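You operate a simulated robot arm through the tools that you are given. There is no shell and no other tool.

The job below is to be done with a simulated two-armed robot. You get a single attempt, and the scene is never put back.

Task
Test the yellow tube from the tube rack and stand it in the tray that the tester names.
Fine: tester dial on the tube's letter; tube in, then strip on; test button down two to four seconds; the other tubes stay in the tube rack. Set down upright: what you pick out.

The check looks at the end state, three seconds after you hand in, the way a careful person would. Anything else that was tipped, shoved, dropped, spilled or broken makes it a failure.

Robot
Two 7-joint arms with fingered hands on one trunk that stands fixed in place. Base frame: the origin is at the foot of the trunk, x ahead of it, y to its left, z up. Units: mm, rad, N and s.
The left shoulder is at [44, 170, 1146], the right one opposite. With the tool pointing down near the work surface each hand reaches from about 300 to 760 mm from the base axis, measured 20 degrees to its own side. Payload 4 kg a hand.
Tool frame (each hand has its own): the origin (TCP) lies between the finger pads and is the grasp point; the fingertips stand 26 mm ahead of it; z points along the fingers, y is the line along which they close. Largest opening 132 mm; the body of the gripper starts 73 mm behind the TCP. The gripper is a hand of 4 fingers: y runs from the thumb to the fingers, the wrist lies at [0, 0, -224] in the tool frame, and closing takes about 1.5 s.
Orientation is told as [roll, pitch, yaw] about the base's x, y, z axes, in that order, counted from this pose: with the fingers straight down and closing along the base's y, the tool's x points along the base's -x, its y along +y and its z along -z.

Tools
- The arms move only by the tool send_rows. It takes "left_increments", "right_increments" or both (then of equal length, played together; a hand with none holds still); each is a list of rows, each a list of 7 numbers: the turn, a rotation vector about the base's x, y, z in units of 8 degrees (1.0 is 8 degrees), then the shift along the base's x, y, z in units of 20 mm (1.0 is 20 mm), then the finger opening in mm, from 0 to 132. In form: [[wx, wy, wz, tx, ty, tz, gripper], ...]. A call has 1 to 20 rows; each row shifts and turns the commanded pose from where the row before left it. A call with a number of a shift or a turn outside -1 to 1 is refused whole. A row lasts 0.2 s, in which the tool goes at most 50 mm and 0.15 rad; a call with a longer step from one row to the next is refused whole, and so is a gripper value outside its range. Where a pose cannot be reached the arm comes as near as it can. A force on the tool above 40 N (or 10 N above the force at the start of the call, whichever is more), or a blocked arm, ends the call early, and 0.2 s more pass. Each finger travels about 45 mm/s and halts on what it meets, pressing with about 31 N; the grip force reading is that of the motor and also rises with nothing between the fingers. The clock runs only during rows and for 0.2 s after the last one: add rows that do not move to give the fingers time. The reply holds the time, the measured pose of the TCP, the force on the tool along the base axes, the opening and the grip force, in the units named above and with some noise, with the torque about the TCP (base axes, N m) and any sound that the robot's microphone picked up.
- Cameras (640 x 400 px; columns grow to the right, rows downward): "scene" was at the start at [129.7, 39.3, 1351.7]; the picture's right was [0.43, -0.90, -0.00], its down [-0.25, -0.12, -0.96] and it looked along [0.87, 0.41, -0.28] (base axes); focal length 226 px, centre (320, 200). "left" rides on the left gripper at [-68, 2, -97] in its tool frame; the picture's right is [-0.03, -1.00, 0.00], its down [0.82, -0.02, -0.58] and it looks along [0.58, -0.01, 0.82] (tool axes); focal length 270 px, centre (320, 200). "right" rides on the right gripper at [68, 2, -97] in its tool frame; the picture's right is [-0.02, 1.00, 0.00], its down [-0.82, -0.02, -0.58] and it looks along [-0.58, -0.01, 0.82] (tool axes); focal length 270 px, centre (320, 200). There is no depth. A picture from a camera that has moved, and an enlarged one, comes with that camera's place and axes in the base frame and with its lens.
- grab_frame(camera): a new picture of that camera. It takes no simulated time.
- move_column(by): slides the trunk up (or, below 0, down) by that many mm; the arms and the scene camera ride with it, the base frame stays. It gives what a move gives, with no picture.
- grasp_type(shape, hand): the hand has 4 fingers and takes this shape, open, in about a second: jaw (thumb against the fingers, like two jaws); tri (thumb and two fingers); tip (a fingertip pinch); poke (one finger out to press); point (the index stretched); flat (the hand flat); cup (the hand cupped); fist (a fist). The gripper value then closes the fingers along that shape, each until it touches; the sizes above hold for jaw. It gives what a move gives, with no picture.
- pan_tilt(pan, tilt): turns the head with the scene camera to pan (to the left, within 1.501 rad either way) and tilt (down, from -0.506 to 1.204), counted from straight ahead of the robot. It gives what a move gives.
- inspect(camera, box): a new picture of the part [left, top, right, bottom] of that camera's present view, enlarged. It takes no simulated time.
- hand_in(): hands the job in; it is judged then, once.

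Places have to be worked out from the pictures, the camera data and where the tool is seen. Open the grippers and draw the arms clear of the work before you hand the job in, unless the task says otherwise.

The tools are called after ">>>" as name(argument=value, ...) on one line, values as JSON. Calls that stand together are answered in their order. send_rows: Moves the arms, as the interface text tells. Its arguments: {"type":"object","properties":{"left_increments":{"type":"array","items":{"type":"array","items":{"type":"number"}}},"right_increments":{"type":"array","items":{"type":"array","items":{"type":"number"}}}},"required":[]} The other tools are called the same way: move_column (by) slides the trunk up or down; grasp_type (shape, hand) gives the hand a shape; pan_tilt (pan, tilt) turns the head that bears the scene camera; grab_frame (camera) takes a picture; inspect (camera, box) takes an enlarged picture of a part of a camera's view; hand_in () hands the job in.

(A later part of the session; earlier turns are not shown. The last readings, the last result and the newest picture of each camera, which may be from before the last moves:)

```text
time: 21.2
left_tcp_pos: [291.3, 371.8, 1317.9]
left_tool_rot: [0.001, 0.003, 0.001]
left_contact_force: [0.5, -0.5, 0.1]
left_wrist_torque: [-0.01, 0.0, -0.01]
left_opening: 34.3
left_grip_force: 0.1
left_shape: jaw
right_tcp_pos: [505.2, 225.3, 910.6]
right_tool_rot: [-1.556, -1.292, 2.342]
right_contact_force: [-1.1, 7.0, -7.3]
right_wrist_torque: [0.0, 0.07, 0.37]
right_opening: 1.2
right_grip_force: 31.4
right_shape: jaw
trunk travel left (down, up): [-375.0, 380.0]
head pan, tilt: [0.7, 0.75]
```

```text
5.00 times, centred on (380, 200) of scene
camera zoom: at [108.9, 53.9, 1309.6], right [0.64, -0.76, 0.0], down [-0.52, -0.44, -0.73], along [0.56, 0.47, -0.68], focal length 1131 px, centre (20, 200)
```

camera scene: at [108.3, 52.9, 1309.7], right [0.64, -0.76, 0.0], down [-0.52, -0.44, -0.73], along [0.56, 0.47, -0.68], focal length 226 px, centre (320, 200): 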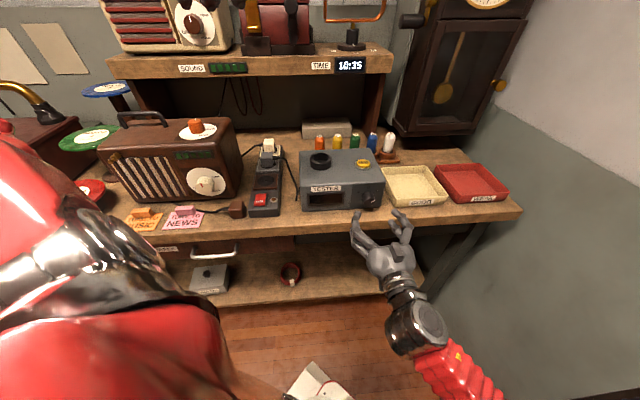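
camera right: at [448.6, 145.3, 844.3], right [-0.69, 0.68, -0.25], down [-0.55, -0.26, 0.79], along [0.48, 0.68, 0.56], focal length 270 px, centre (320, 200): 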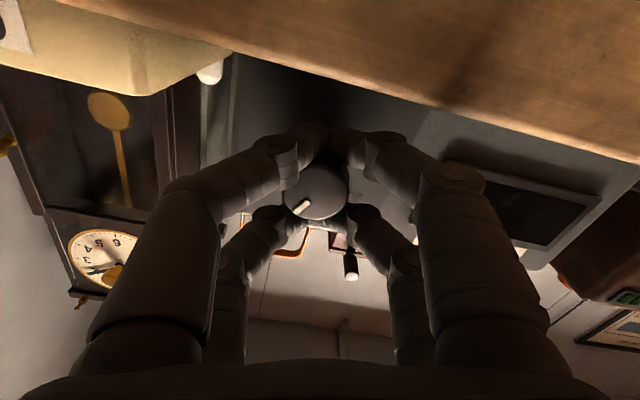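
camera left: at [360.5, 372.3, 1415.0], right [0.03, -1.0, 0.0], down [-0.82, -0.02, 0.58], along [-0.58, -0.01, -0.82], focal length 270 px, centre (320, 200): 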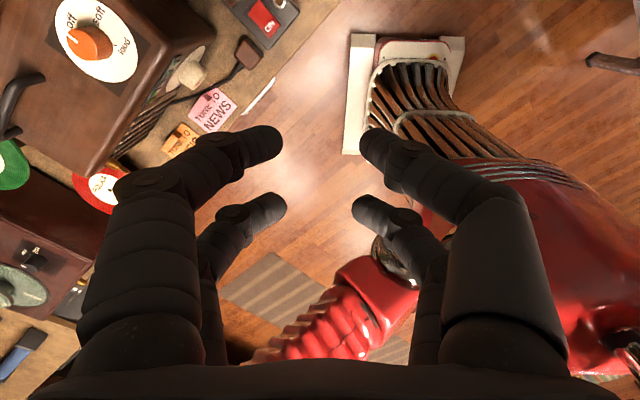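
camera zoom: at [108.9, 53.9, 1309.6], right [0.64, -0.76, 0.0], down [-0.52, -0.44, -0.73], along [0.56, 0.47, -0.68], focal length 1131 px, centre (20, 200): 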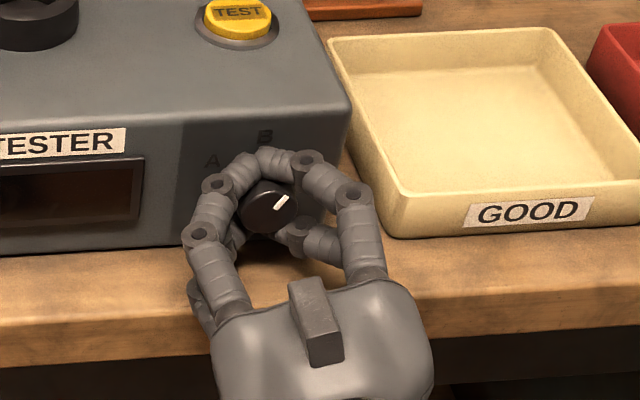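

Pointer is now about halfway between C and B. I open, wind the hand back 32° and check the dial holds its place.

>>> send_rows(right_increments=[[0, 0, 0, 0, 0, 0, 30], [0, 0, 0, 0, 0, 0, 56], [0, 0, 0, 0, 0, 0, 56], [0, 0, 0, 0, 0, 0, 56], [0, 0, 0, 0, 0, 0, 56]])

>>> inspect(camera="right", box=[220, 100, 420, 260])

>>> inspect(camera="scene", box=[330, 160, 430, 240])

```text
time: 22.4
left_tcp_pos: [291.4, 369.9, 1318.0]
left_tool_rot: [-0.001, 0.0, -0.001]
left_contact_force: [-0.3, -0.7, 1.0]
left_wrist_torque: [-0.02, 0.0, 0.01]
left_opening: 34.4
left_grip_force: 0.1
left_shape: jaw
right_tcp_pos: [504.8, 224.9, 912.2]
right_tool_rot: [-1.565, -1.291, 2.349]
right_contact_force: [-0.3, 0.0, 0.4]
right_wrist_torque: [0.0, 0.0, -0.03]
right_opening: 55.5
right_grip_force: 0.1
right_shape: jaw
trunk travel left (down, up): [-375.0, 380.0]
head pan, tilt: [0.7, 0.75]
```

```text
2.50 times, centred on (320, 180) of right
camera zoom: at [448.8, 144.6, 845.4], right [-0.68, 0.68, -0.25], down [-0.55, -0.26, 0.79], along [0.48, 0.68, 0.56], focal length 676 px, centre (320, 250)
```

zoom: 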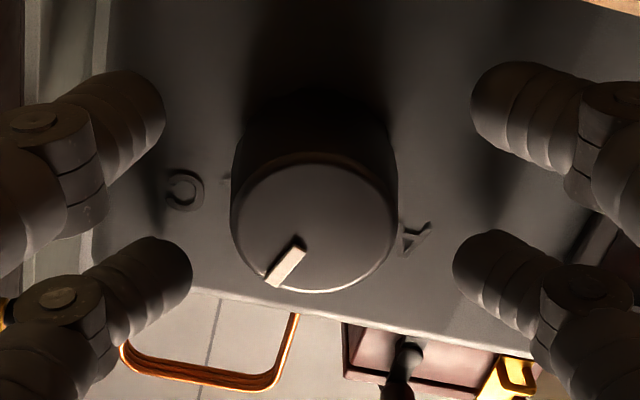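

```text
5.00 times, centred on (380, 200) of scene
camera zoom: at [108.5, 52.9, 1309.7], right [0.64, -0.77, 0.0], down [-0.52, -0.44, -0.73], along [0.56, 0.47, -0.68], focal length 1131 px, centre (20, 200)
```

zoom: 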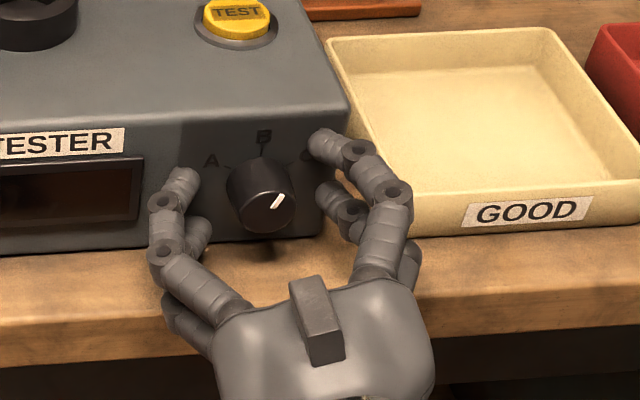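

The dial stays where I left it. I look closer to measure the pointer angle.

>>> inspect(camera="scene", box=[364, 180, 396, 210])

>>> inspect(camera="right", box=[280, 140, 360, 240])

```text
13.33 times, centred on (380, 195) of scene
camera zoom: at [108.5, 52.9, 1309.7], right [0.64, -0.77, 0.0], down [-0.52, -0.44, -0.73], along [0.56, 0.47, -0.68], focal length 3015 px, centre (-480, 267)
```

zoom: 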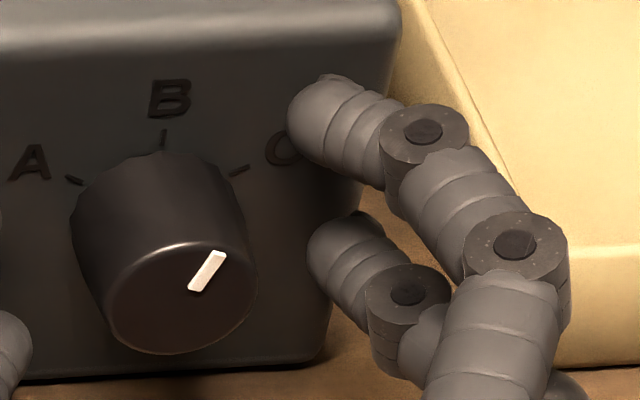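

```text
4.00 times, centred on (320, 190) of right
camera zoom: at [448.8, 144.6, 845.4], right [-0.68, 0.68, -0.25], down [-0.55, -0.26, 0.79], along [0.48, 0.68, 0.56], focal length 1081 px, centre (320, 240)
```

zoom: 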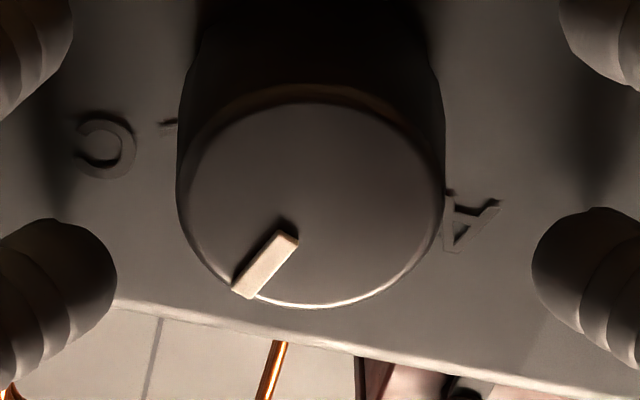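

Both views put the pointer about 20° right of the B mark. I wind back 24°, regrip and turn 20° counter-clockwise.

>>> send_rows(right_increments=[[0.53, 0.53, 0, 0, 0, 0, 56], [0.53, 0.53, 0, 0, 0, 0, 56], [0.53, 0.53, 0, 0, 0, 0, 56], [0.53, 0.53, 0, 0, 0, 0, 56], [0, 0, 0, 0, 0, 0, 30], [0, 0, 0, 0, 0, 0, 10], [0, 0, 0, 0, 0, 0, 0], [0, 0, 0, 0, 0, 0, 0], [0, 0, 0, 0, 0, 0, 0], [0, 0, 0, 0, 0, 0, 0]])

>>> inspect(camera="right", box=[260, 120, 380, 240])

```text
time: 24.6
left_tcp_pos: [292.0, 370.1, 1317.8]
left_tool_rot: [0.001, 0.002, 0.0]
left_contact_force: [0.3, 0.7, 0.1]
left_wrist_torque: [0.02, -0.01, -0.01]
left_opening: 34.6
left_grip_force: 0.0
left_shape: jaw
right_tcp_pos: [504.9, 226.1, 911.9]
right_tool_rot: [1.552, -1.431, -0.767]
right_contact_force: [3.2, 3.2, -0.4]
right_wrist_torque: [-0.03, -0.01, 0.19]
right_opening: 4.7
right_grip_force: 31.2
right_shape: jaw
trunk travel left (down, up): [-375.0, 380.0]
head pan, tilt: [0.7, 0.75]
```

```text
3.33 times, centred on (320, 180) of right
camera zoom: at [429.3, 165.0, 844.0], right [-0.7, 0.7, 0.16], down [-0.31, -0.5, 0.81], along [0.65, 0.51, 0.57], focal length 901 px, centre (320, 267)
```

zoom: 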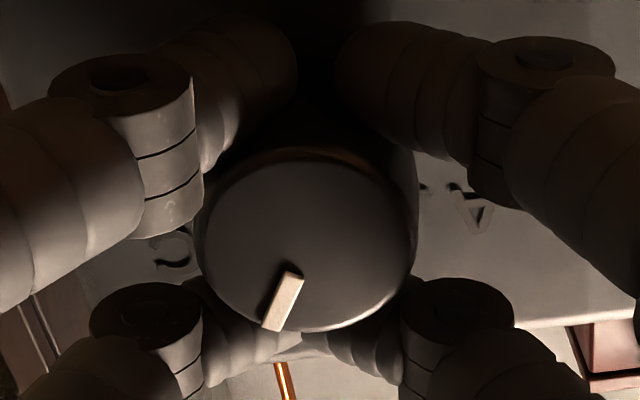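

Grip is on again. I turn about 21° counter-clockwise.

>>> send_rows(right_increments=[[-0.38, -0.38, 0, 0, 0, 0, 0], [-0.38, -0.38, 0, 0, 0, 0, 0], [-0.38, -0.38, 0, 0, 0, 0, 0], [-0.38, -0.38, 0, 0, 0, 0, 0], [-0.38, -0.38, 0, 0, 0, 0, 0], [0, 0, 0, 0, 0, 0, 0]])

>>> inspect(camera="right", box=[260, 120, 380, 240])

>>> inspect(camera="scene", box=[350, 170, 406, 215])

```text
time: 26.0
left_tcp_pos: [291.0, 372.1, 1317.8]
left_tool_rot: [-0.001, 0.002, 0.001]
left_contact_force: [-0.9, -0.3, 0.5]
left_wrist_torque: [0.01, 0.02, 0.0]
left_opening: 34.2
left_grip_force: 0.0
left_shape: jaw
right_tcp_pos: [506.1, 225.3, 911.1]
right_tool_rot: [-1.558, -1.333, 2.343]
right_contact_force: [2.9, 8.6, -3.0]
right_wrist_torque: [-0.05, 0.05, 0.28]
right_opening: 4.2
right_grip_force: 31.3
right_shape: jaw
trunk travel left (down, up): [-375.0, 380.0]
head pan, tilt: [0.7, 0.75]
```

```text
3.33 times, centred on (320, 180) of right
camera zoom: at [447.2, 146.9, 844.1], right [-0.69, 0.69, -0.21], down [-0.53, -0.29, 0.8], along [0.49, 0.66, 0.56], focal length 901 px, centre (320, 267)
```

zoom: 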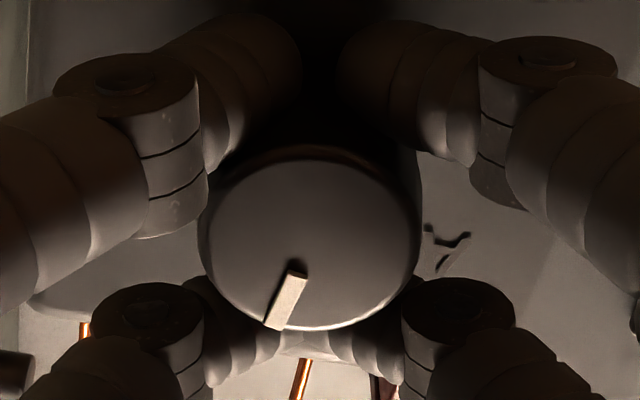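

```text
8.89 times, centred on (378, 192) of scene
camera zoom: at [109.0, 54.1, 1309.6], right [0.64, -0.76, 0.0], down [-0.52, -0.44, -0.73], along [0.56, 0.47, -0.68], focal length 2010 px, centre (-196, 267)
```

zoom: 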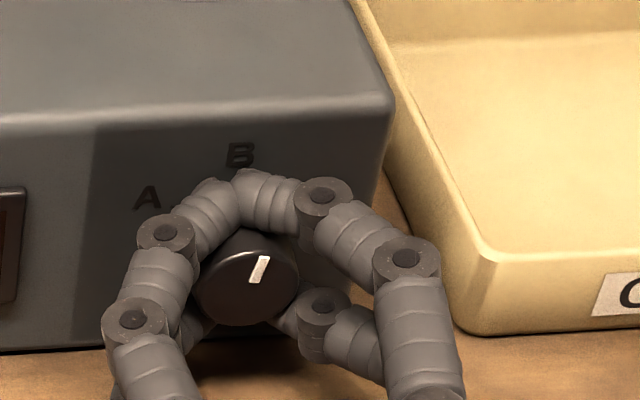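

Pointer is about 6° short of B. I turn 8° more, then open and check.

>>> send_rows(right_increments=[[-0.354, -0.354, 0, 0, 0, 0, 0], [-0.354, -0.354, 0, 0, 0, 0, 0], [0, 0, 0, 0, 0, 0, 0], [0, 0, 0, 0, 0, 0, 30], [0, 0, 0, 0, 0, 0, 56], [0, 0, 0, 0, 0, 0, 56], [0, 0, 0, 0, 0, 0, 56]])

>>> inspect(camera="right", box=[260, 120, 380, 240])

>>> inspect(camera="scene", box=[350, 170, 406, 215])

```text
time: 27.6
left_tcp_pos: [291.5, 370.7, 1318.4]
left_tool_rot: [-0.001, 0.0, 0.001]
left_contact_force: [-0.7, -0.2, 0.0]
left_wrist_torque: [0.01, 0.02, -0.01]
left_opening: 34.3
left_grip_force: 0.0
left_shape: jaw
right_tcp_pos: [505.5, 224.9, 911.7]
right_tool_rot: [-1.567, -1.195, 2.35]
right_contact_force: [-0.3, 0.9, -0.5]
right_wrist_torque: [-0.01, -0.01, 0.02]
right_opening: 55.5
right_grip_force: 0.0
right_shape: jaw
trunk travel left (down, up): [-375.0, 380.0]
head pan, tilt: [0.7, 0.75]
```

```text
3.33 times, centred on (320, 180) of right
camera zoom: at [453.5, 139.6, 846.7], right [-0.66, 0.66, -0.34], down [-0.61, -0.21, 0.77], along [0.44, 0.72, 0.54], focal length 901 px, centre (320, 267)
```

zoom: 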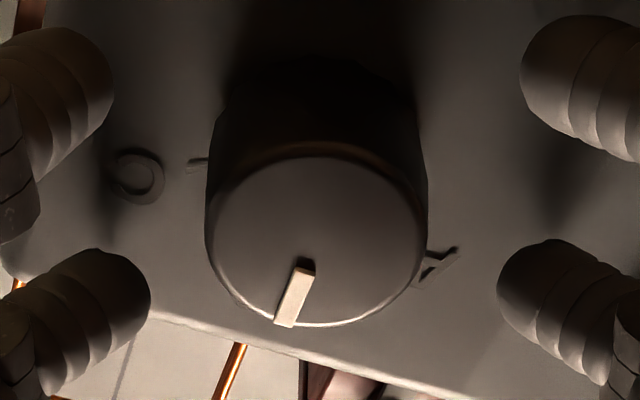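

```text
8.89 times, centred on (378, 192) of scene
camera zoom: at [108.4, 53.1, 1309.7], right [0.64, -0.77, 0.0], down [-0.52, -0.44, -0.73], along [0.56, 0.47, -0.68], focal length 2010 px, centre (-196, 267)
```

zoom: 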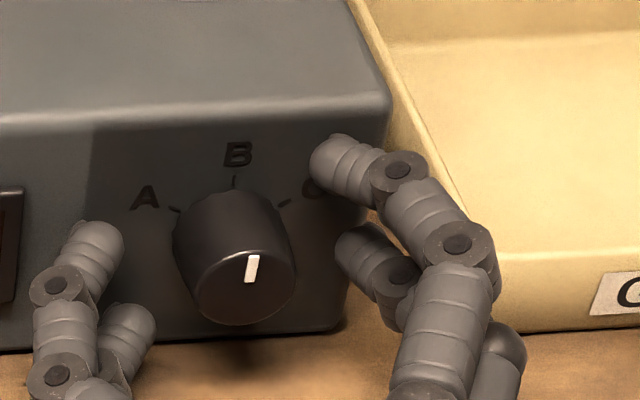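

The pointer is on B in both views. I draw the right hand straight back, then off to the right and clear.

>>> send_rows(right_increments=[[0, 0, 0, -0.7, -0.7, 0, 56], [0, 0, 0, -0.7, -0.7, 0, 56], [0, 0, 0, -0.7, -0.7, 0, 56], [0, 0, 0, -0.7, -0.7, 0, 56], [0, 0, 0, -0.7, -0.7, 0, 56], [0, 0, 0, -0.7, -0.7, 0, 56], [0.53, 0.53, 0, -0.5, -1, 0, 56], [0.53, 0.53, 0, -0.3, -1, 0, 56], [0.35, 0.35, 0, 0, -1, 0, 56], [0, 0, 0, 0, -1, 0.2, 56], [0, 0, 0, 0, -1, 0.2, 56], [0, 0, 0, 0, -1, 0.2, 56], [0, 0, 0, 0, -1, 0.2, 56], [0, 0, 0, 0, -1, 0.2, 56], [0, 0, 0, 0, -1, 0.2, 56], [0, 0, 0, 0, -1, 0.2, 56], [0, 0, 0, 0, -1, 0.2, 56], [0, 0, 0, 0, 0, 0, 56]])

>>> grab_frame(camera="scene")

```text
time: 31.4
left_tcp_pos: [291.0, 370.8, 1317.5]
left_tool_rot: [-0.001, 0.0, 0.001]
left_contact_force: [0.2, -0.6, 0.8]
left_wrist_torque: [0.0, -0.04, -0.02]
left_opening: 34.5
left_grip_force: 0.0
left_shape: jaw
right_tcp_pos: [405.1, -77.7, 943.9]
right_tool_rot: [-1.553, -1.475, 2.338]
right_contact_force: [-0.8, -0.9, -0.8]
right_wrist_torque: [-0.01, 0.02, 0.0]
right_opening: 55.6
right_grip_force: 0.1
right_shape: jaw
trunk travel left (down, up): [-375.0, 380.0]
head pan, tilt: [0.7, 0.75]
```

```text
taken
camera scene: at [108.4, 53.0, 1309.7], right [0.64, -0.76, 0.0], down [-0.52, -0.44, -0.73], along [0.56, 0.47, -0.68], focal length 226 px, centre (320, 200)
```

scene: 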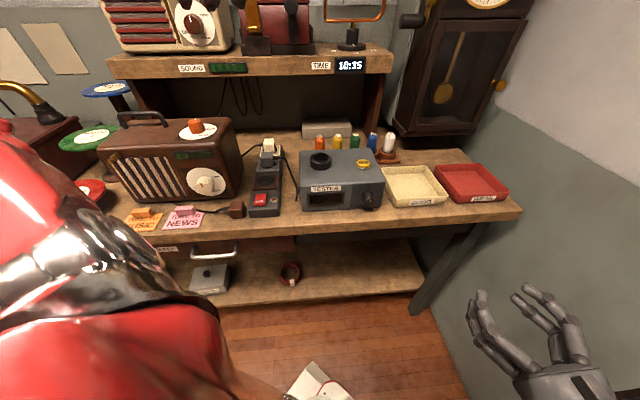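

Now the left hand. I raise the trunk 40 mm so the left shoulder is level with the wrist at the tube, for reach.

>>> move_column(by=40)

```text
time: 32.2
left_tcp_pos: [291.0, 370.5, 1357.6]
left_tool_rot: [0.001, 0.001, 0.0]
left_contact_force: [0.5, -0.4, 0.3]
left_wrist_torque: [0.0, 0.0, 0.0]
left_opening: 34.5
left_grip_force: 0.0
left_shape: jaw
right_tcp_pos: [406.4, -79.2, 983.2]
right_tool_rot: [-1.55, -1.474, 2.338]
right_contact_force: [-0.6, 0.6, 0.4]
right_wrist_torque: [-0.02, 0.02, 0.01]
right_opening: 55.5
right_grip_force: 0.0
right_shape: jaw
trunk travel left (down, up): [-415.0, 340.0]
head pan, tilt: [0.7, 0.75]
```

I move the left hand to about (605, 385, 1060), turning it -45° so the fingers close along the bench's depth.

>>> send_rows(left_increments=[[0, 0, -0.281, 0.785, 0.035, -0.745, 60], [0, 0, -0.281, 0.785, 0.035, -0.745, 60], [0, 0, -0.281, 0.785, 0.035, -0.745, 60], [0, 0, -0.281, 0.785, 0.035, -0.745, 60], [0, 0, -0.281, 0.785, 0.035, -0.745, 60], [0, 0, -0.281, 0.785, 0.035, -0.745, 60], [0, 0, -0.281, 0.785, 0.035, -0.745, 60], [0, 0, -0.281, 0.785, 0.035, -0.745, 60], [0, 0, -0.281, 0.785, 0.035, -0.745, 60], [0, 0, -0.281, 0.785, 0.035, -0.745, 60], [0, 0, -0.281, 0.785, 0.035, -0.745, 60], [0, 0, -0.281, 0.785, 0.035, -0.745, 60], [0, 0, -0.281, 0.785, 0.035, -0.745, 60], [0, 0, -0.281, 0.785, 0.035, -0.745, 60], [0, 0, -0.281, 0.785, 0.035, -0.745, 60], [0, 0, -0.281, 0.785, 0.035, -0.745, 60], [0, 0, -0.281, 0.785, 0.035, -0.745, 60], [0, 0, -0.281, 0.785, 0.035, -0.745, 60], [0, 0, -0.281, 0.785, 0.035, -0.745, 60], [0, 0, -0.281, 0.785, 0.035, -0.745, 60]])

>>> grab_frame(camera="left")

>>> grab_frame(camera="scene")

```text
time: 36.4
left_tcp_pos: [605.6, 384.9, 1058.3]
left_tool_rot: [-0.001, 0.002, -0.787]
left_contact_force: [-0.2, -0.7, -0.3]
left_wrist_torque: [-0.01, 0.02, -0.01]
left_opening: 59.7
left_grip_force: 0.1
left_shape: jaw
right_tcp_pos: [407.8, -79.0, 982.8]
right_tool_rot: [-1.543, -1.475, 2.33]
right_contact_force: [1.0, 0.9, 0.0]
right_wrist_torque: [-0.04, -0.01, -0.01]
right_opening: 55.3
right_grip_force: 0.0
right_shape: jaw
trunk travel left (down, up): [-415.0, 340.0]
head pan, tilt: [0.7, 0.75]
```

```text
taken
camera left: at [656.6, 337.5, 1155.5], right [-0.69, -0.72, 0.0], down [-0.59, 0.56, 0.58], along [-0.42, 0.4, -0.82], focal length 270 px, centre (320, 200)
```

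left: 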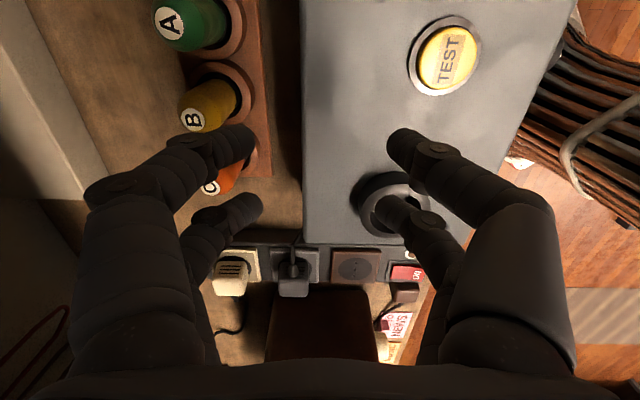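

```text
taken
camera scene: at [100.1, 52.9, 1350.1], right [0.64, -0.76, 0.0], down [-0.52, -0.44, -0.73], along [0.56, 0.47, -0.68], focal length 226 px, centre (320, 200)
```

scene: 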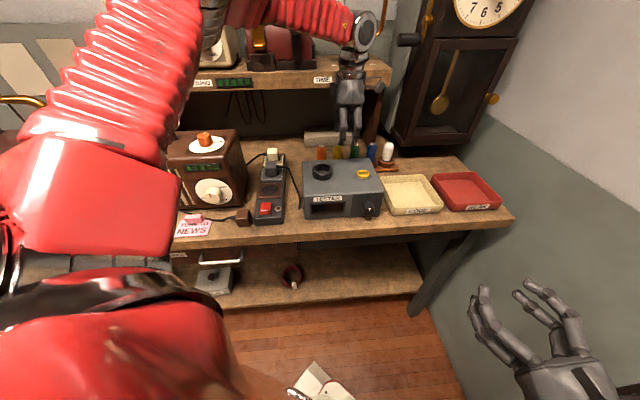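

The left camera shows yellow (B), green, orange caps and the socket. I enlarge to measure them.

>>> inspect(camera="left", box=[120, 0, 280, 240])

>>> inspect(camera="left", box=[330, 10, 490, 250])

```text
1.67 times, centred on (200, 120) of left
camera zoom: at [656.6, 337.5, 1155.5], right [-0.69, -0.72, 0.0], down [-0.59, 0.56, 0.58], along [-0.42, 0.4, -0.82], focal length 450 px, centre (520, 333)
```

zoom: 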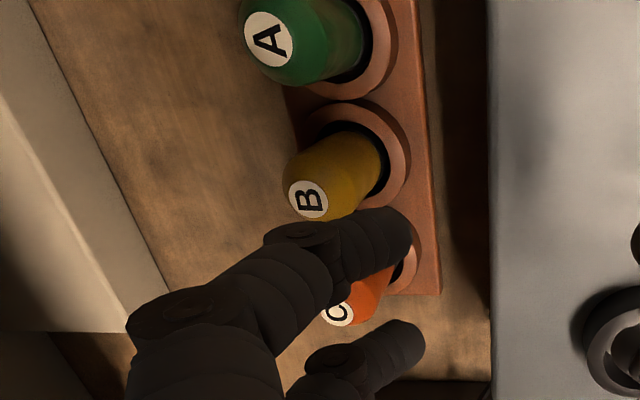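

```text
1.67 times, centred on (410, 130) of left
camera zoom: at [656.6, 337.5, 1155.5], right [-0.69, -0.72, 0.0], down [-0.59, 0.56, 0.58], along [-0.42, 0.4, -0.82], focal length 450 px, centre (170, 317)
```

zoom: 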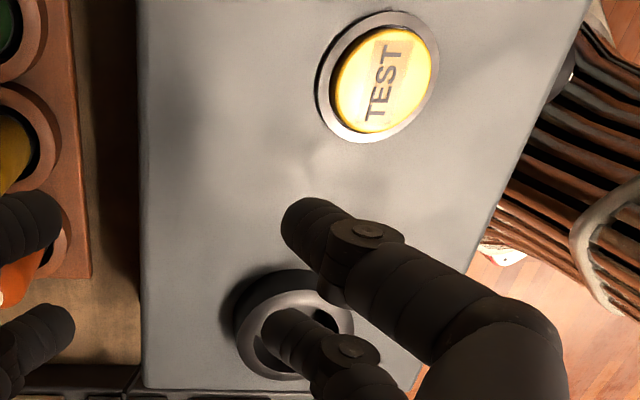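

Yellow's cap centre works out at about (674.5, 453.5, 955), with 58 mm tube spacing. I lean the hand 7° (fingertips forward, wrist away from the shelf) and bring it over the tube at z≈1005.

>>> send_rows(left_increments=[[0.31, -0.31, 0, 0.5, 0.5, -0.4, 60], [0.31, -0.31, 0, 0.5, 0.5, -0.4, 60], [0, 0, 0, 0.6, 0.6, -0.5, 60], [0, 0, 0, 0.6, 0.6, -0.5, 60], [0, 0, 0, 0.6, 0.6, -0.5, 60], [0, 0, 0, 0, 0, 0, 60]])

>>> grab_frame(camera="left")

>>> grab_frame(camera="scene")

```text
time: 37.8
left_tcp_pos: [662.2, 440.8, 1013.1]
left_tool_rot: [0.124, -0.001, -0.784]
left_contact_force: [0.3, -0.4, 0.3]
left_wrist_torque: [0.02, -0.01, 0.0]
left_opening: 59.7
left_grip_force: 0.0
left_shape: jaw
right_tcp_pos: [406.3, -80.4, 983.6]
right_tool_rot: [-1.553, -1.473, 2.341]
right_contact_force: [-0.2, 0.1, -0.1]
right_wrist_torque: [-0.01, 0.01, -0.01]
right_opening: 55.2
right_grip_force: 0.0
right_shape: jaw
trunk travel left (down, up): [-415.0, 340.0]
head pan, tilt: [0.7, 0.75]
```

```text
taken
camera left: at [704.1, 385.7, 1109.2], right [-0.68, -0.72, -0.12], down [-0.64, 0.51, 0.57], along [-0.35, 0.47, -0.81], focal length 270 px, centre (320, 200)
```

left: 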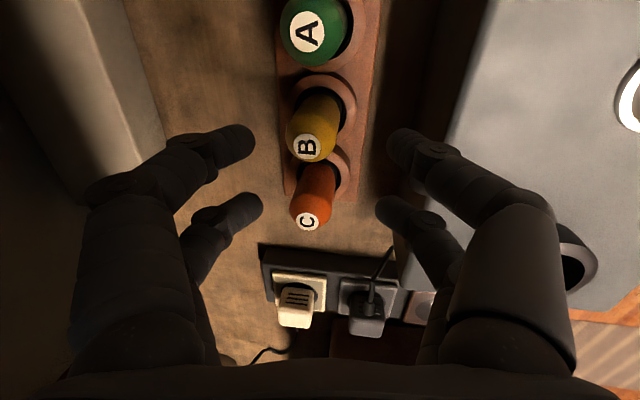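

```text
taken
camera scene: at [98.9, 52.7, 1350.2], right [0.64, -0.76, 0.0], down [-0.52, -0.44, -0.73], along [0.56, 0.47, -0.68], focal length 226 px, centre (320, 200)
```

scene: 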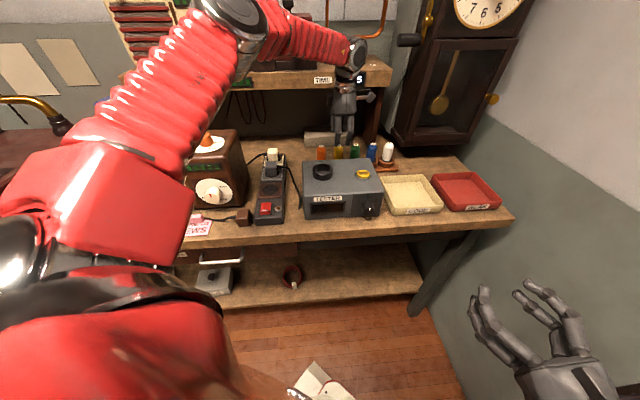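

The tube's cap lies about 11–13 mm further in x and y. I centre over it and recheck.

>>> send_rows(left_increments=[[0, 0, 0, 0.27, 0.33, -0.2, 60], [0, 0, 0, 0.27, 0.33, -0.2, 60], [0, 0, 0, 0, 0, 0, 60], [0, 0, 0, 0, 0, 0, 60]])

>>> grab_frame(camera="left")

>>> inspect(camera="scene", box=[280, 30, 420, 200])

```text
time: 38.8
left_tcp_pos: [672.3, 453.4, 1004.2]
left_tool_rot: [0.124, 0.001, -0.786]
left_contact_force: [0.2, -0.2, 0.5]
left_wrist_torque: [-0.02, -0.03, 0.01]
left_opening: 59.7
left_grip_force: 0.1
left_shape: jaw
right_tcp_pos: [405.8, -79.4, 982.7]
right_tool_rot: [-1.55, -1.475, 2.335]
right_contact_force: [0.6, -0.2, -0.5]
right_wrist_torque: [-0.04, 0.01, 0.01]
right_opening: 55.5
right_grip_force: 0.1
right_shape: jaw
trunk travel left (down, up): [-415.0, 340.0]
head pan, tilt: [0.7, 0.75]
```

```text
taken
camera left: at [714.5, 397.9, 1100.8], right [-0.68, -0.72, -0.12], down [-0.64, 0.51, 0.57], along [-0.35, 0.47, -0.81], focal length 270 px, centre (320, 200)
```

left: 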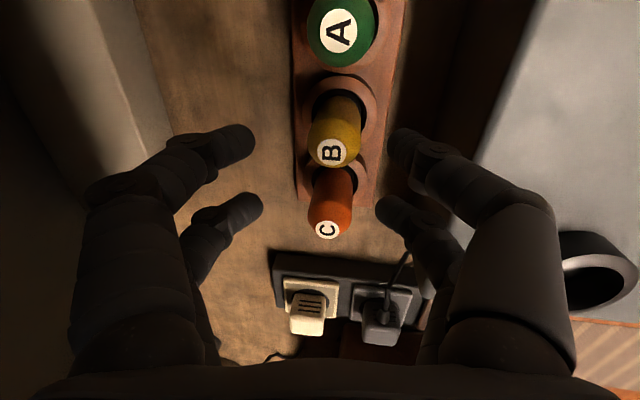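

```text
2.35 times, centred on (350, 115) of scene
camera zoom: at [99.5, 52.9, 1350.1], right [0.64, -0.76, 0.0], down [-0.52, -0.44, -0.73], along [0.56, 0.47, -0.68], focal length 532 px, centre (249, 400)
```

zoom: 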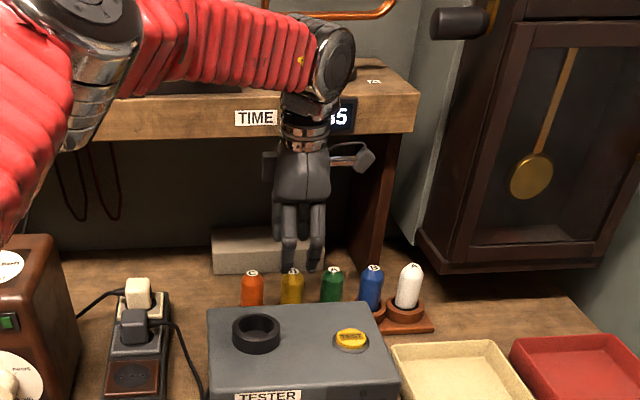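

The hand is centred over the yellow tube. I go down to z≈930 with the fingers open around it.

>>> send_rows(left_increments=[[0, 0, 0, 0, 0, -0.75, 60], [0, 0, 0, 0, 0, -0.75, 60], [0, 0, 0, 0, 0, -0.75, 60], [0, 0, 0, 0, 0, -0.75, 60], [0, 0, 0, 0, 0, -0.7, 60], [0, 0, 0, 0, 0, 0, 60]])

>>> grab_frame(camera="left")

>>> inspect(camera="scene", box=[290, 70, 400, 190])

```text
time: 40.2
left_tcp_pos: [662.9, 451.2, 935.6]
left_tool_rot: [0.124, -0.002, -0.787]
left_contact_force: [-0.5, -0.1, -0.2]
left_wrist_torque: [-0.03, -0.03, -0.03]
left_opening: 60.1
left_grip_force: 0.0
left_shape: jaw
left hand out of reach, approached as far as the arm can: row 4, 5
right_tcp_pos: [405.4, -80.4, 983.9]
right_tool_rot: [-1.551, -1.475, 2.335]
right_contact_force: [0.1, 0.3, 0.4]
right_wrist_torque: [-0.01, 0.01, -0.02]
right_opening: 55.5
right_grip_force: 0.1
right_shape: jaw
trunk travel left (down, up): [-415.0, 340.0]
head pan, tilt: [0.7, 0.75]
```

```text
taken
camera left: at [704.2, 395.1, 1031.5], right [-0.68, -0.72, -0.12], down [-0.64, 0.51, 0.57], along [-0.35, 0.47, -0.81], focal length 270 px, centre (320, 200)
```

left: 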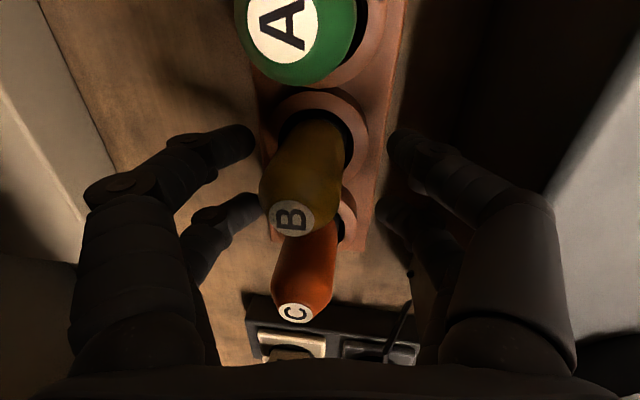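

```text
3.33 times, centred on (345, 130) of scene
camera zoom: at [99.3, 52.9, 1350.2], right [0.64, -0.76, 0.0], down [-0.52, -0.44, -0.73], along [0.56, 0.47, -0.68], focal length 754 px, centre (237, 433)
```

zoom: 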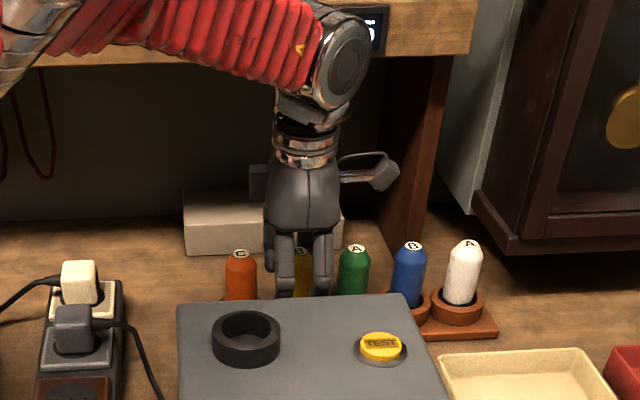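

The arm can't quite reach at this height (x lags 10 mm), while it could at z≈1004. I rise back up and then lower the trunk instead, keeping the arm's good configuration.

>>> send_rows(left_increments=[[0, 0, 0, 0, 0, 0.75, 60], [0, 0, 0, 0, 0, 0.75, 60], [0, 0, 0, 0, 0, 0.75, 60], [0, 0, 0, 0, 0, 0.75, 60], [0, 0, 0, 0, 0, 0.7, 60], [0, 0, 0, 0, 0, 0, 60]])

>>> grab_frame(camera="left")

```text
time: 41.6
left_tcp_pos: [662.0, 452.1, 1009.7]
left_tool_rot: [0.123, 0.002, -0.785]
left_contact_force: [0.6, -0.3, 0.5]
left_wrist_torque: [-0.02, 0.01, 0.03]
left_opening: 59.6
left_grip_force: 0.0
left_shape: jaw
right_tcp_pos: [405.7, -79.8, 982.1]
right_tool_rot: [-1.548, -1.475, 2.333]
right_contact_force: [0.7, 0.5, -0.6]
right_wrist_torque: [0.02, 0.01, 0.0]
right_opening: 55.5
right_grip_force: 0.0
right_shape: jaw
trunk travel left (down, up): [-415.0, 340.0]
head pan, tilt: [0.7, 0.75]
```

```text
taken
camera left: at [704.4, 396.5, 1104.6], right [-0.68, -0.72, -0.12], down [-0.64, 0.51, 0.57], along [-0.35, 0.47, -0.81], focal length 270 px, centre (320, 200)
```

left: 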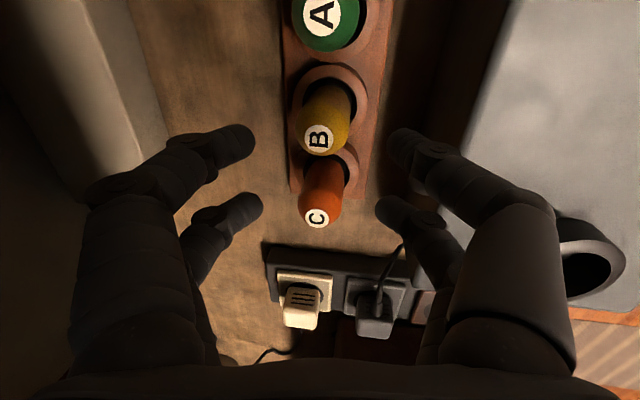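

The command now starts from the reached pose. I recentre over the tube by +11 mm in x.

>>> send_rows(left_increments=[[0, 0, 0, 0.55, 0.08, 0, 60], [0, 0, 0, 0, 0, 0, 60], [0, 0, 0, 0, 0, 0, 60]])

>>> inspect(camera="left", box=[240, 60, 440, 200])

```text
time: 42.4
left_tcp_pos: [672.5, 452.7, 1009.6]
left_tool_rot: [0.122, 0.002, -0.786]
left_contact_force: [0.0, -0.4, -0.5]
left_wrist_torque: [-0.01, -0.01, -0.01]
left_opening: 59.9
left_grip_force: 0.1
left_shape: jaw
right_tcp_pos: [405.9, -80.1, 983.9]
right_tool_rot: [-1.548, -1.476, 2.334]
right_contact_force: [-0.2, -0.5, -0.8]
right_wrist_torque: [-0.02, 0.0, 0.01]
right_opening: 55.6
right_grip_force: 0.0
right_shape: jaw
trunk travel left (down, up): [-415.0, 340.0]
head pan, tilt: [0.7, 0.75]
```

```text
2.86 times, centred on (340, 130) of left
camera zoom: at [715.9, 398.5, 1105.2], right [-0.68, -0.72, -0.12], down [-0.64, 0.51, 0.57], along [-0.35, 0.47, -0.81], focal length 772 px, centre (263, 400)
```

zoom: 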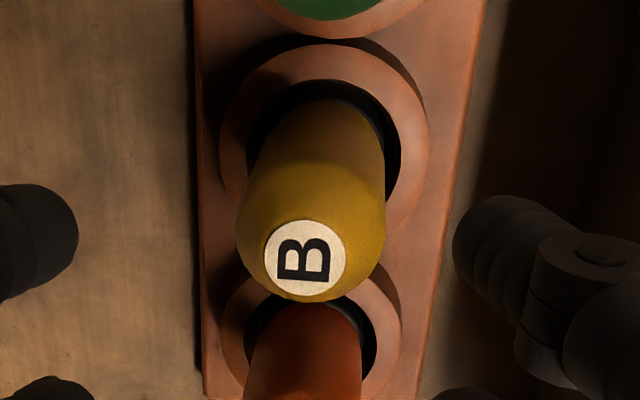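

Centred: cap at (672, 453) versus TCP (672.5, 452.7). I lower the trunk 78 mm so the fingers come down around the tube.

>>> move_column(by=-50)

>>> grab_frame(camera="left")

```text
time: 43.3
left_tcp_pos: [674.3, 455.6, 959.1]
left_tool_rot: [0.122, -0.001, -0.786]
left_contact_force: [-0.6, -0.8, 0.0]
left_wrist_torque: [0.01, -0.05, 0.02]
left_opening: 59.6
left_grip_force: 0.0
left_shape: jaw
right_tcp_pos: [405.8, -80.0, 932.6]
right_tool_rot: [-1.557, -1.473, 2.344]
right_contact_force: [0.3, 0.4, -0.1]
right_wrist_torque: [0.0, 0.0, -0.03]
right_opening: 55.3
right_grip_force: 0.0
right_shape: jaw
trunk travel left (down, up): [-365.0, 390.0]
head pan, tilt: [0.7, 0.75]
```

```text
taken
camera left: at [716.6, 399.6, 1055.8], right [-0.68, -0.72, -0.12], down [-0.64, 0.51, 0.57], along [-0.35, 0.47, -0.81], focal length 270 px, centre (320, 200)
```

left: 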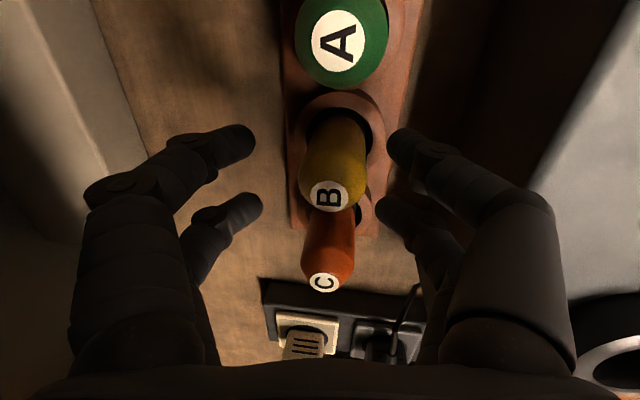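

>>> move_column(by=-27)

>>> grab_frame(camera="left")

>>> inspect(camera="scene", box=[290, 40, 400, 160])

```text
time: 44.0
left_tcp_pos: [673.8, 455.1, 932.3]
left_tool_rot: [0.123, 0.0, -0.787]
left_contact_force: [-0.1, 0.0, -0.5]
left_wrist_torque: [0.0, -0.01, 0.01]
left_opening: 59.5
left_grip_force: 0.0
left_shape: jaw
right_tcp_pos: [406.4, -79.7, 905.8]
right_tool_rot: [-1.557, -1.472, 2.342]
right_contact_force: [-0.6, -0.7, -0.3]
right_wrist_torque: [0.0, -0.02, 0.03]
right_opening: 55.5
right_grip_force: 0.1
right_shape: jaw
trunk travel left (down, up): [-338.0, 417.0]
head pan, tilt: [0.7, 0.75]
```

```text
taken
camera left: at [716.6, 399.4, 1028.5], right [-0.68, -0.72, -0.12], down [-0.64, 0.51, 0.57], along [-0.35, 0.47, -0.81], focal length 270 px, centre (320, 200)
```

left: 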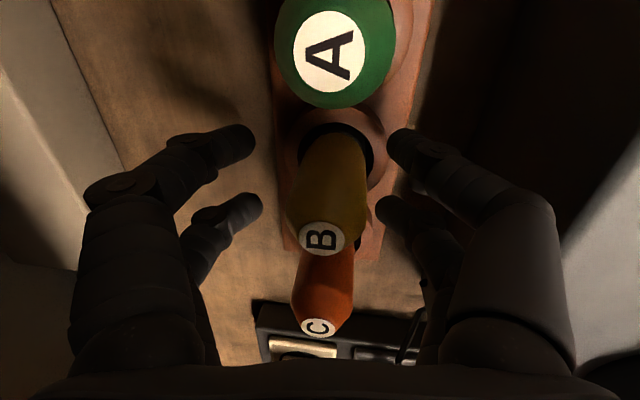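

```text
3.33 times, centred on (345, 100) of scene
camera zoom: at [118.5, 52.9, 1272.2], right [0.64, -0.76, 0.0], down [-0.52, -0.44, -0.73], along [0.56, 0.47, -0.68], focal length 754 px, centre (237, 533)
```

zoom: 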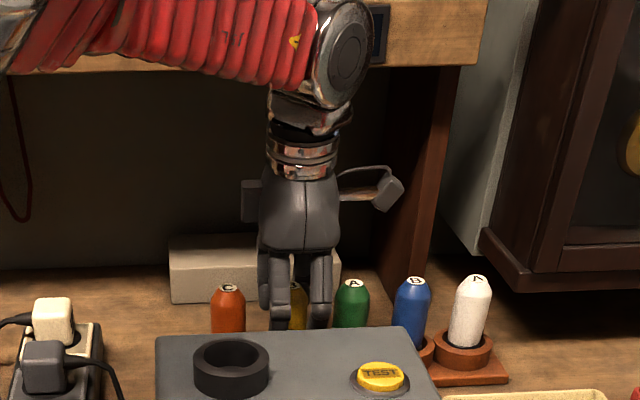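

The fingers surround the yellow tube without touching its neighbours. I close on it.

>>> send_rows(left_increments=[[0, 0, 0, 0, 0, 0, 40], [0, 0, 0, 0, 0, 0, 25], [0, 0, 0, 0, 0, 0, 10], [0, 0, 0, 0, 0, 0, 5], [0, 0, 0, 0, 0, 0, 5], [0, 0, 0, 0, 0, 0, 5]])

>>> grab_frame(camera="left")

>>> inspect(camera="scene", box=[290, 40, 400, 160])

```text
time: 45.5
left_tcp_pos: [673.9, 455.4, 931.0]
left_tool_rot: [0.121, -0.001, -0.786]
left_contact_force: [-1.5, -0.9, -0.2]
left_wrist_torque: [-0.05, 0.03, 0.03]
left_opening: 10.8
left_grip_force: 14.1
left_shape: jaw
right_tcp_pos: [404.8, -79.5, 906.7]
right_tool_rot: [-1.551, -1.474, 2.335]
right_contact_force: [0.3, 0.4, 0.5]
right_wrist_torque: [0.03, -0.02, -0.01]
right_opening: 55.5
right_grip_force: 0.1
right_shape: jaw
trunk travel left (down, up): [-338.0, 417.0]
head pan, tilt: [0.7, 0.75]
```

```text
taken
camera left: at [717.0, 399.5, 1027.7], right [-0.68, -0.72, -0.12], down [-0.64, 0.51, 0.57], along [-0.35, 0.47, -0.81], focal length 270 px, centre (320, 200)
```

left: 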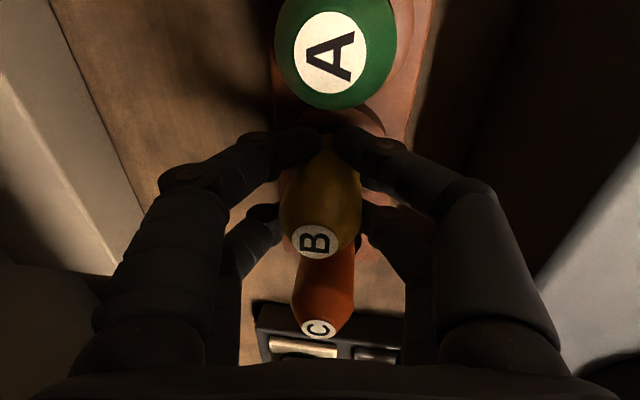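

```text
3.33 times, centred on (345, 100) of scene
camera zoom: at [119.1, 52.9, 1272.1], right [0.64, -0.76, 0.0], down [-0.52, -0.44, -0.73], along [0.56, 0.47, -0.68], focal length 754 px, centre (237, 533)
```

zoom: 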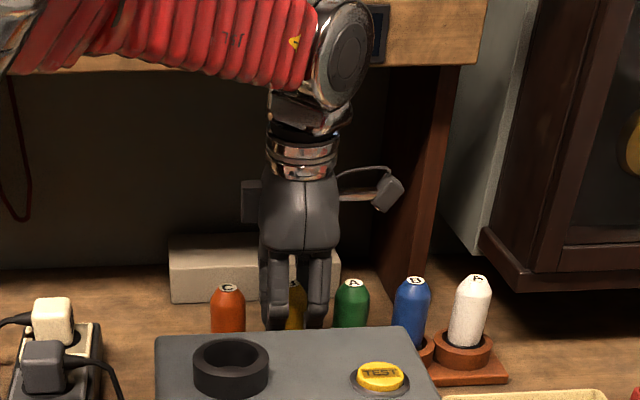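

It touched with 14 N at a 10.8 mm reading. I let the fingers finish closing before lifting.

>>> send_rows(left_increments=[[0, 0, 0, 0, 0, 0, 0], [0, 0, 0, 0, 0, 0, 0], [0, 0, 0, 0, 0, 0, 0], [0, 0, 0, 0, 0, 0, 0]])

>>> inspect(camera="left", box=[220, 80, 440, 290])

```text
time: 46.5
left_tcp_pos: [674.4, 455.0, 932.2]
left_tool_rot: [0.121, 0.001, -0.786]
left_contact_force: [-1.5, -0.2, -0.2]
left_wrist_torque: [-0.05, 0.06, -0.01]
left_opening: 10.4
left_grip_force: 14.3
left_shape: jaw
right_tcp_pos: [406.2, -79.2, 906.9]
right_tool_rot: [-1.551, -1.476, 2.337]
right_contact_force: [1.1, 0.3, -0.8]
right_wrist_torque: [-0.01, 0.01, -0.01]
right_opening: 55.4
right_grip_force: 0.0
right_shape: jaw
trunk travel left (down, up): [-338.0, 417.0]
head pan, tilt: [0.7, 0.75]
```

```text
1.90 times, centred on (330, 185) of left
camera zoom: at [717.0, 399.5, 1027.8], right [-0.68, -0.72, -0.12], down [-0.64, 0.51, 0.57], along [-0.35, 0.47, -0.81], focal length 515 px, centre (301, 229)
```

zoom: 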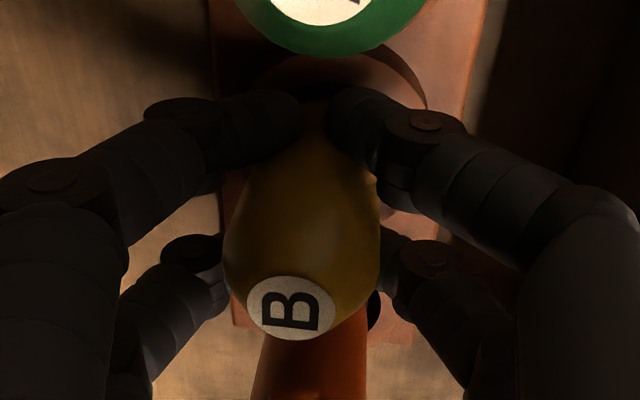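

The tube is caged by all four fingers. I lift by raising the trunk 25 mm first and check.

>>> move_column(by=25)

>>> grab_frame(camera="left")

>>> inspect(camera="scene", box=[290, 50, 400, 170])

```text
time: 47.2
left_tcp_pos: [675.4, 454.6, 956.6]
left_tool_rot: [0.123, 0.002, -0.784]
left_contact_force: [0.5, 1.2, -0.6]
left_wrist_torque: [-0.01, 0.0, 0.0]
left_opening: 10.5
left_grip_force: 14.4
left_shape: jaw
right_tcp_pos: [405.0, -80.2, 929.9]
right_tool_rot: [-1.541, -1.474, 2.326]
right_contact_force: [0.1, -0.3, -1.0]
right_wrist_torque: [0.02, 0.0, -0.03]
right_opening: 55.1
right_grip_force: 0.1
right_shape: jaw
trunk travel left (down, up): [-363.0, 392.0]
head pan, tilt: [0.7, 0.75]
```

```text
taken
camera left: at [717.5, 399.8, 1052.3], right [-0.68, -0.72, -0.12], down [-0.64, 0.51, 0.57], along [-0.35, 0.47, -0.81], focal length 270 px, centre (320, 200)
```

left: 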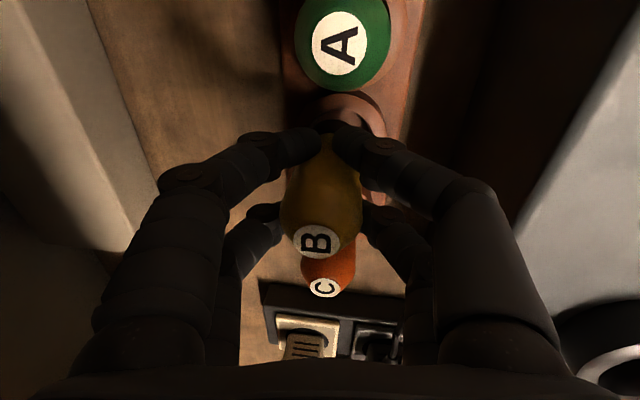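

```text
3.33 times, centred on (345, 110) of scene
camera zoom: at [112.5, 53.0, 1297.4], right [0.64, -0.76, 0.0], down [-0.52, -0.44, -0.73], along [0.56, 0.47, -0.68], focal length 754 px, centre (237, 500)
```

zoom: 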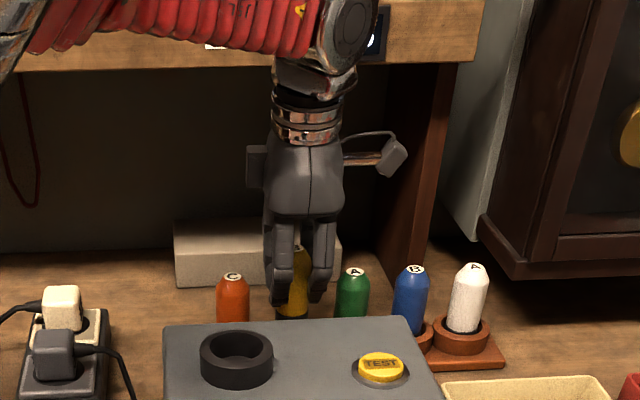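

The tube comes up cleanly with its dark base showing. I raise another 30 mm with the trunk, then draw back from the shelf while rising.

>>> move_column(by=30)

>>> send_rows(left_increments=[[0, 0, 0, -0.3, -0.3, 0.8, 0], [0, 0, 0, -0.4, -0.4, 0.8, 0], [0, 0, 0, -0.4, -0.4, 0.8, 0], [0, 0, 0, -0.4, -0.4, 0.8, 0], [0, 0, 0, -0.4, -0.4, 0.8, 0], [0, 0, 0, 0, 0, 0, 0]])

>>> grab_frame(camera="left")

>>> grab_frame(camera="scene")

```text
time: 47.9
left_tcp_pos: [675.6, 455.3, 986.0]
left_tool_rot: [0.122, 0.003, -0.785]
left_contact_force: [0.7, -0.8, -0.5]
left_wrist_torque: [0.0, 0.01, 0.01]
left_opening: 10.4
left_grip_force: 14.0
left_shape: jaw
right_tcp_pos: [405.6, -80.0, 960.5]
right_tool_rot: [-1.542, -1.476, 2.33]
right_contact_force: [-0.6, 0.0, 0.6]
right_wrist_torque: [0.02, 0.04, -0.02]
right_opening: 55.7
right_grip_force: 0.1
right_shape: jaw
trunk travel left (down, up): [-393.0, 362.0]
head pan, tilt: [0.7, 0.75]
```

```text
time: 49.3
left_tcp_pos: [637.1, 417.7, 1065.8]
left_tool_rot: [0.123, 0.0, -0.785]
left_contact_force: [-0.2, 0.6, -0.1]
left_wrist_torque: [0.02, 0.0, 0.01]
left_opening: 10.9
left_grip_force: 14.3
left_shape: jaw
right_tcp_pos: [405.3, -79.8, 961.7]
right_tool_rot: [-1.545, -1.474, 2.332]
right_contact_force: [-0.5, -0.1, 0.1]
right_wrist_torque: [0.01, -0.01, -0.01]
right_opening: 55.5
right_grip_force: 0.0
right_shape: jaw
trunk travel left (down, up): [-393.0, 362.0]
head pan, tilt: [0.7, 0.75]
```

```text
taken
camera left: at [679.0, 361.7, 1162.1], right [-0.68, -0.72, -0.12], down [-0.64, 0.51, 0.57], along [-0.35, 0.47, -0.81], focal length 270 px, centre (320, 200)
```

left: 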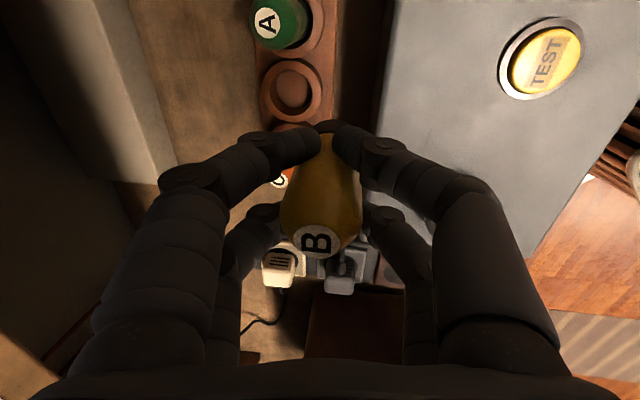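

```text
taken
camera scene: at [104.6, 53.0, 1327.8], right [0.64, -0.76, 0.0], down [-0.52, -0.44, -0.73], along [0.56, 0.47, -0.68], focal length 226 px, centre (320, 200)
```

scene: 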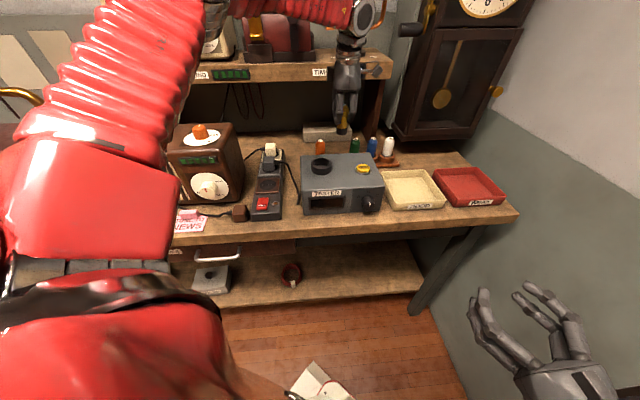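

Tube held upright, still centred in the hand. I look at how far its base reaches below the fingers.

>>> inspect(camera="scene", box=[310, 80, 380, 150])

>>> inspect(camera="left", box=[240, 110, 400, 280])

```text
5.71 times, centred on (345, 115) of scene
camera zoom: at [104.6, 53.0, 1327.8], right [0.64, -0.76, 0.0], down [-0.52, -0.44, -0.73], along [0.56, 0.47, -0.68], focal length 1292 px, centre (177, 686)
```

zoom: 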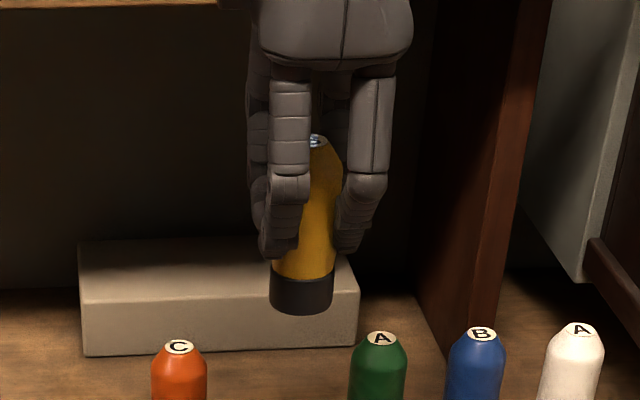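

```text
2.35 times, centred on (320, 195) of left
camera zoom: at [679.0, 361.7, 1162.1], right [-0.68, -0.72, -0.12], down [-0.64, 0.51, 0.57], along [-0.35, 0.47, -0.81], focal length 636 px, centre (320, 212)
```

zoom: 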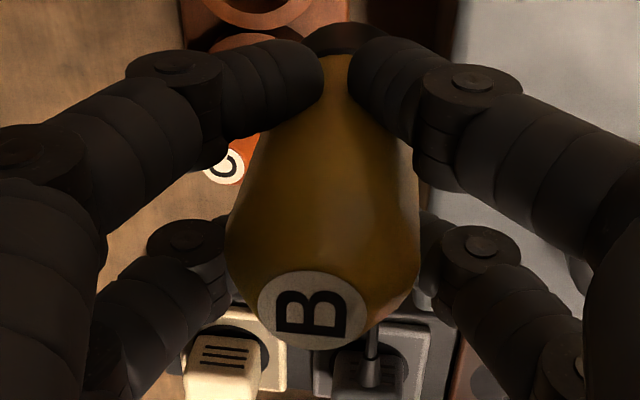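

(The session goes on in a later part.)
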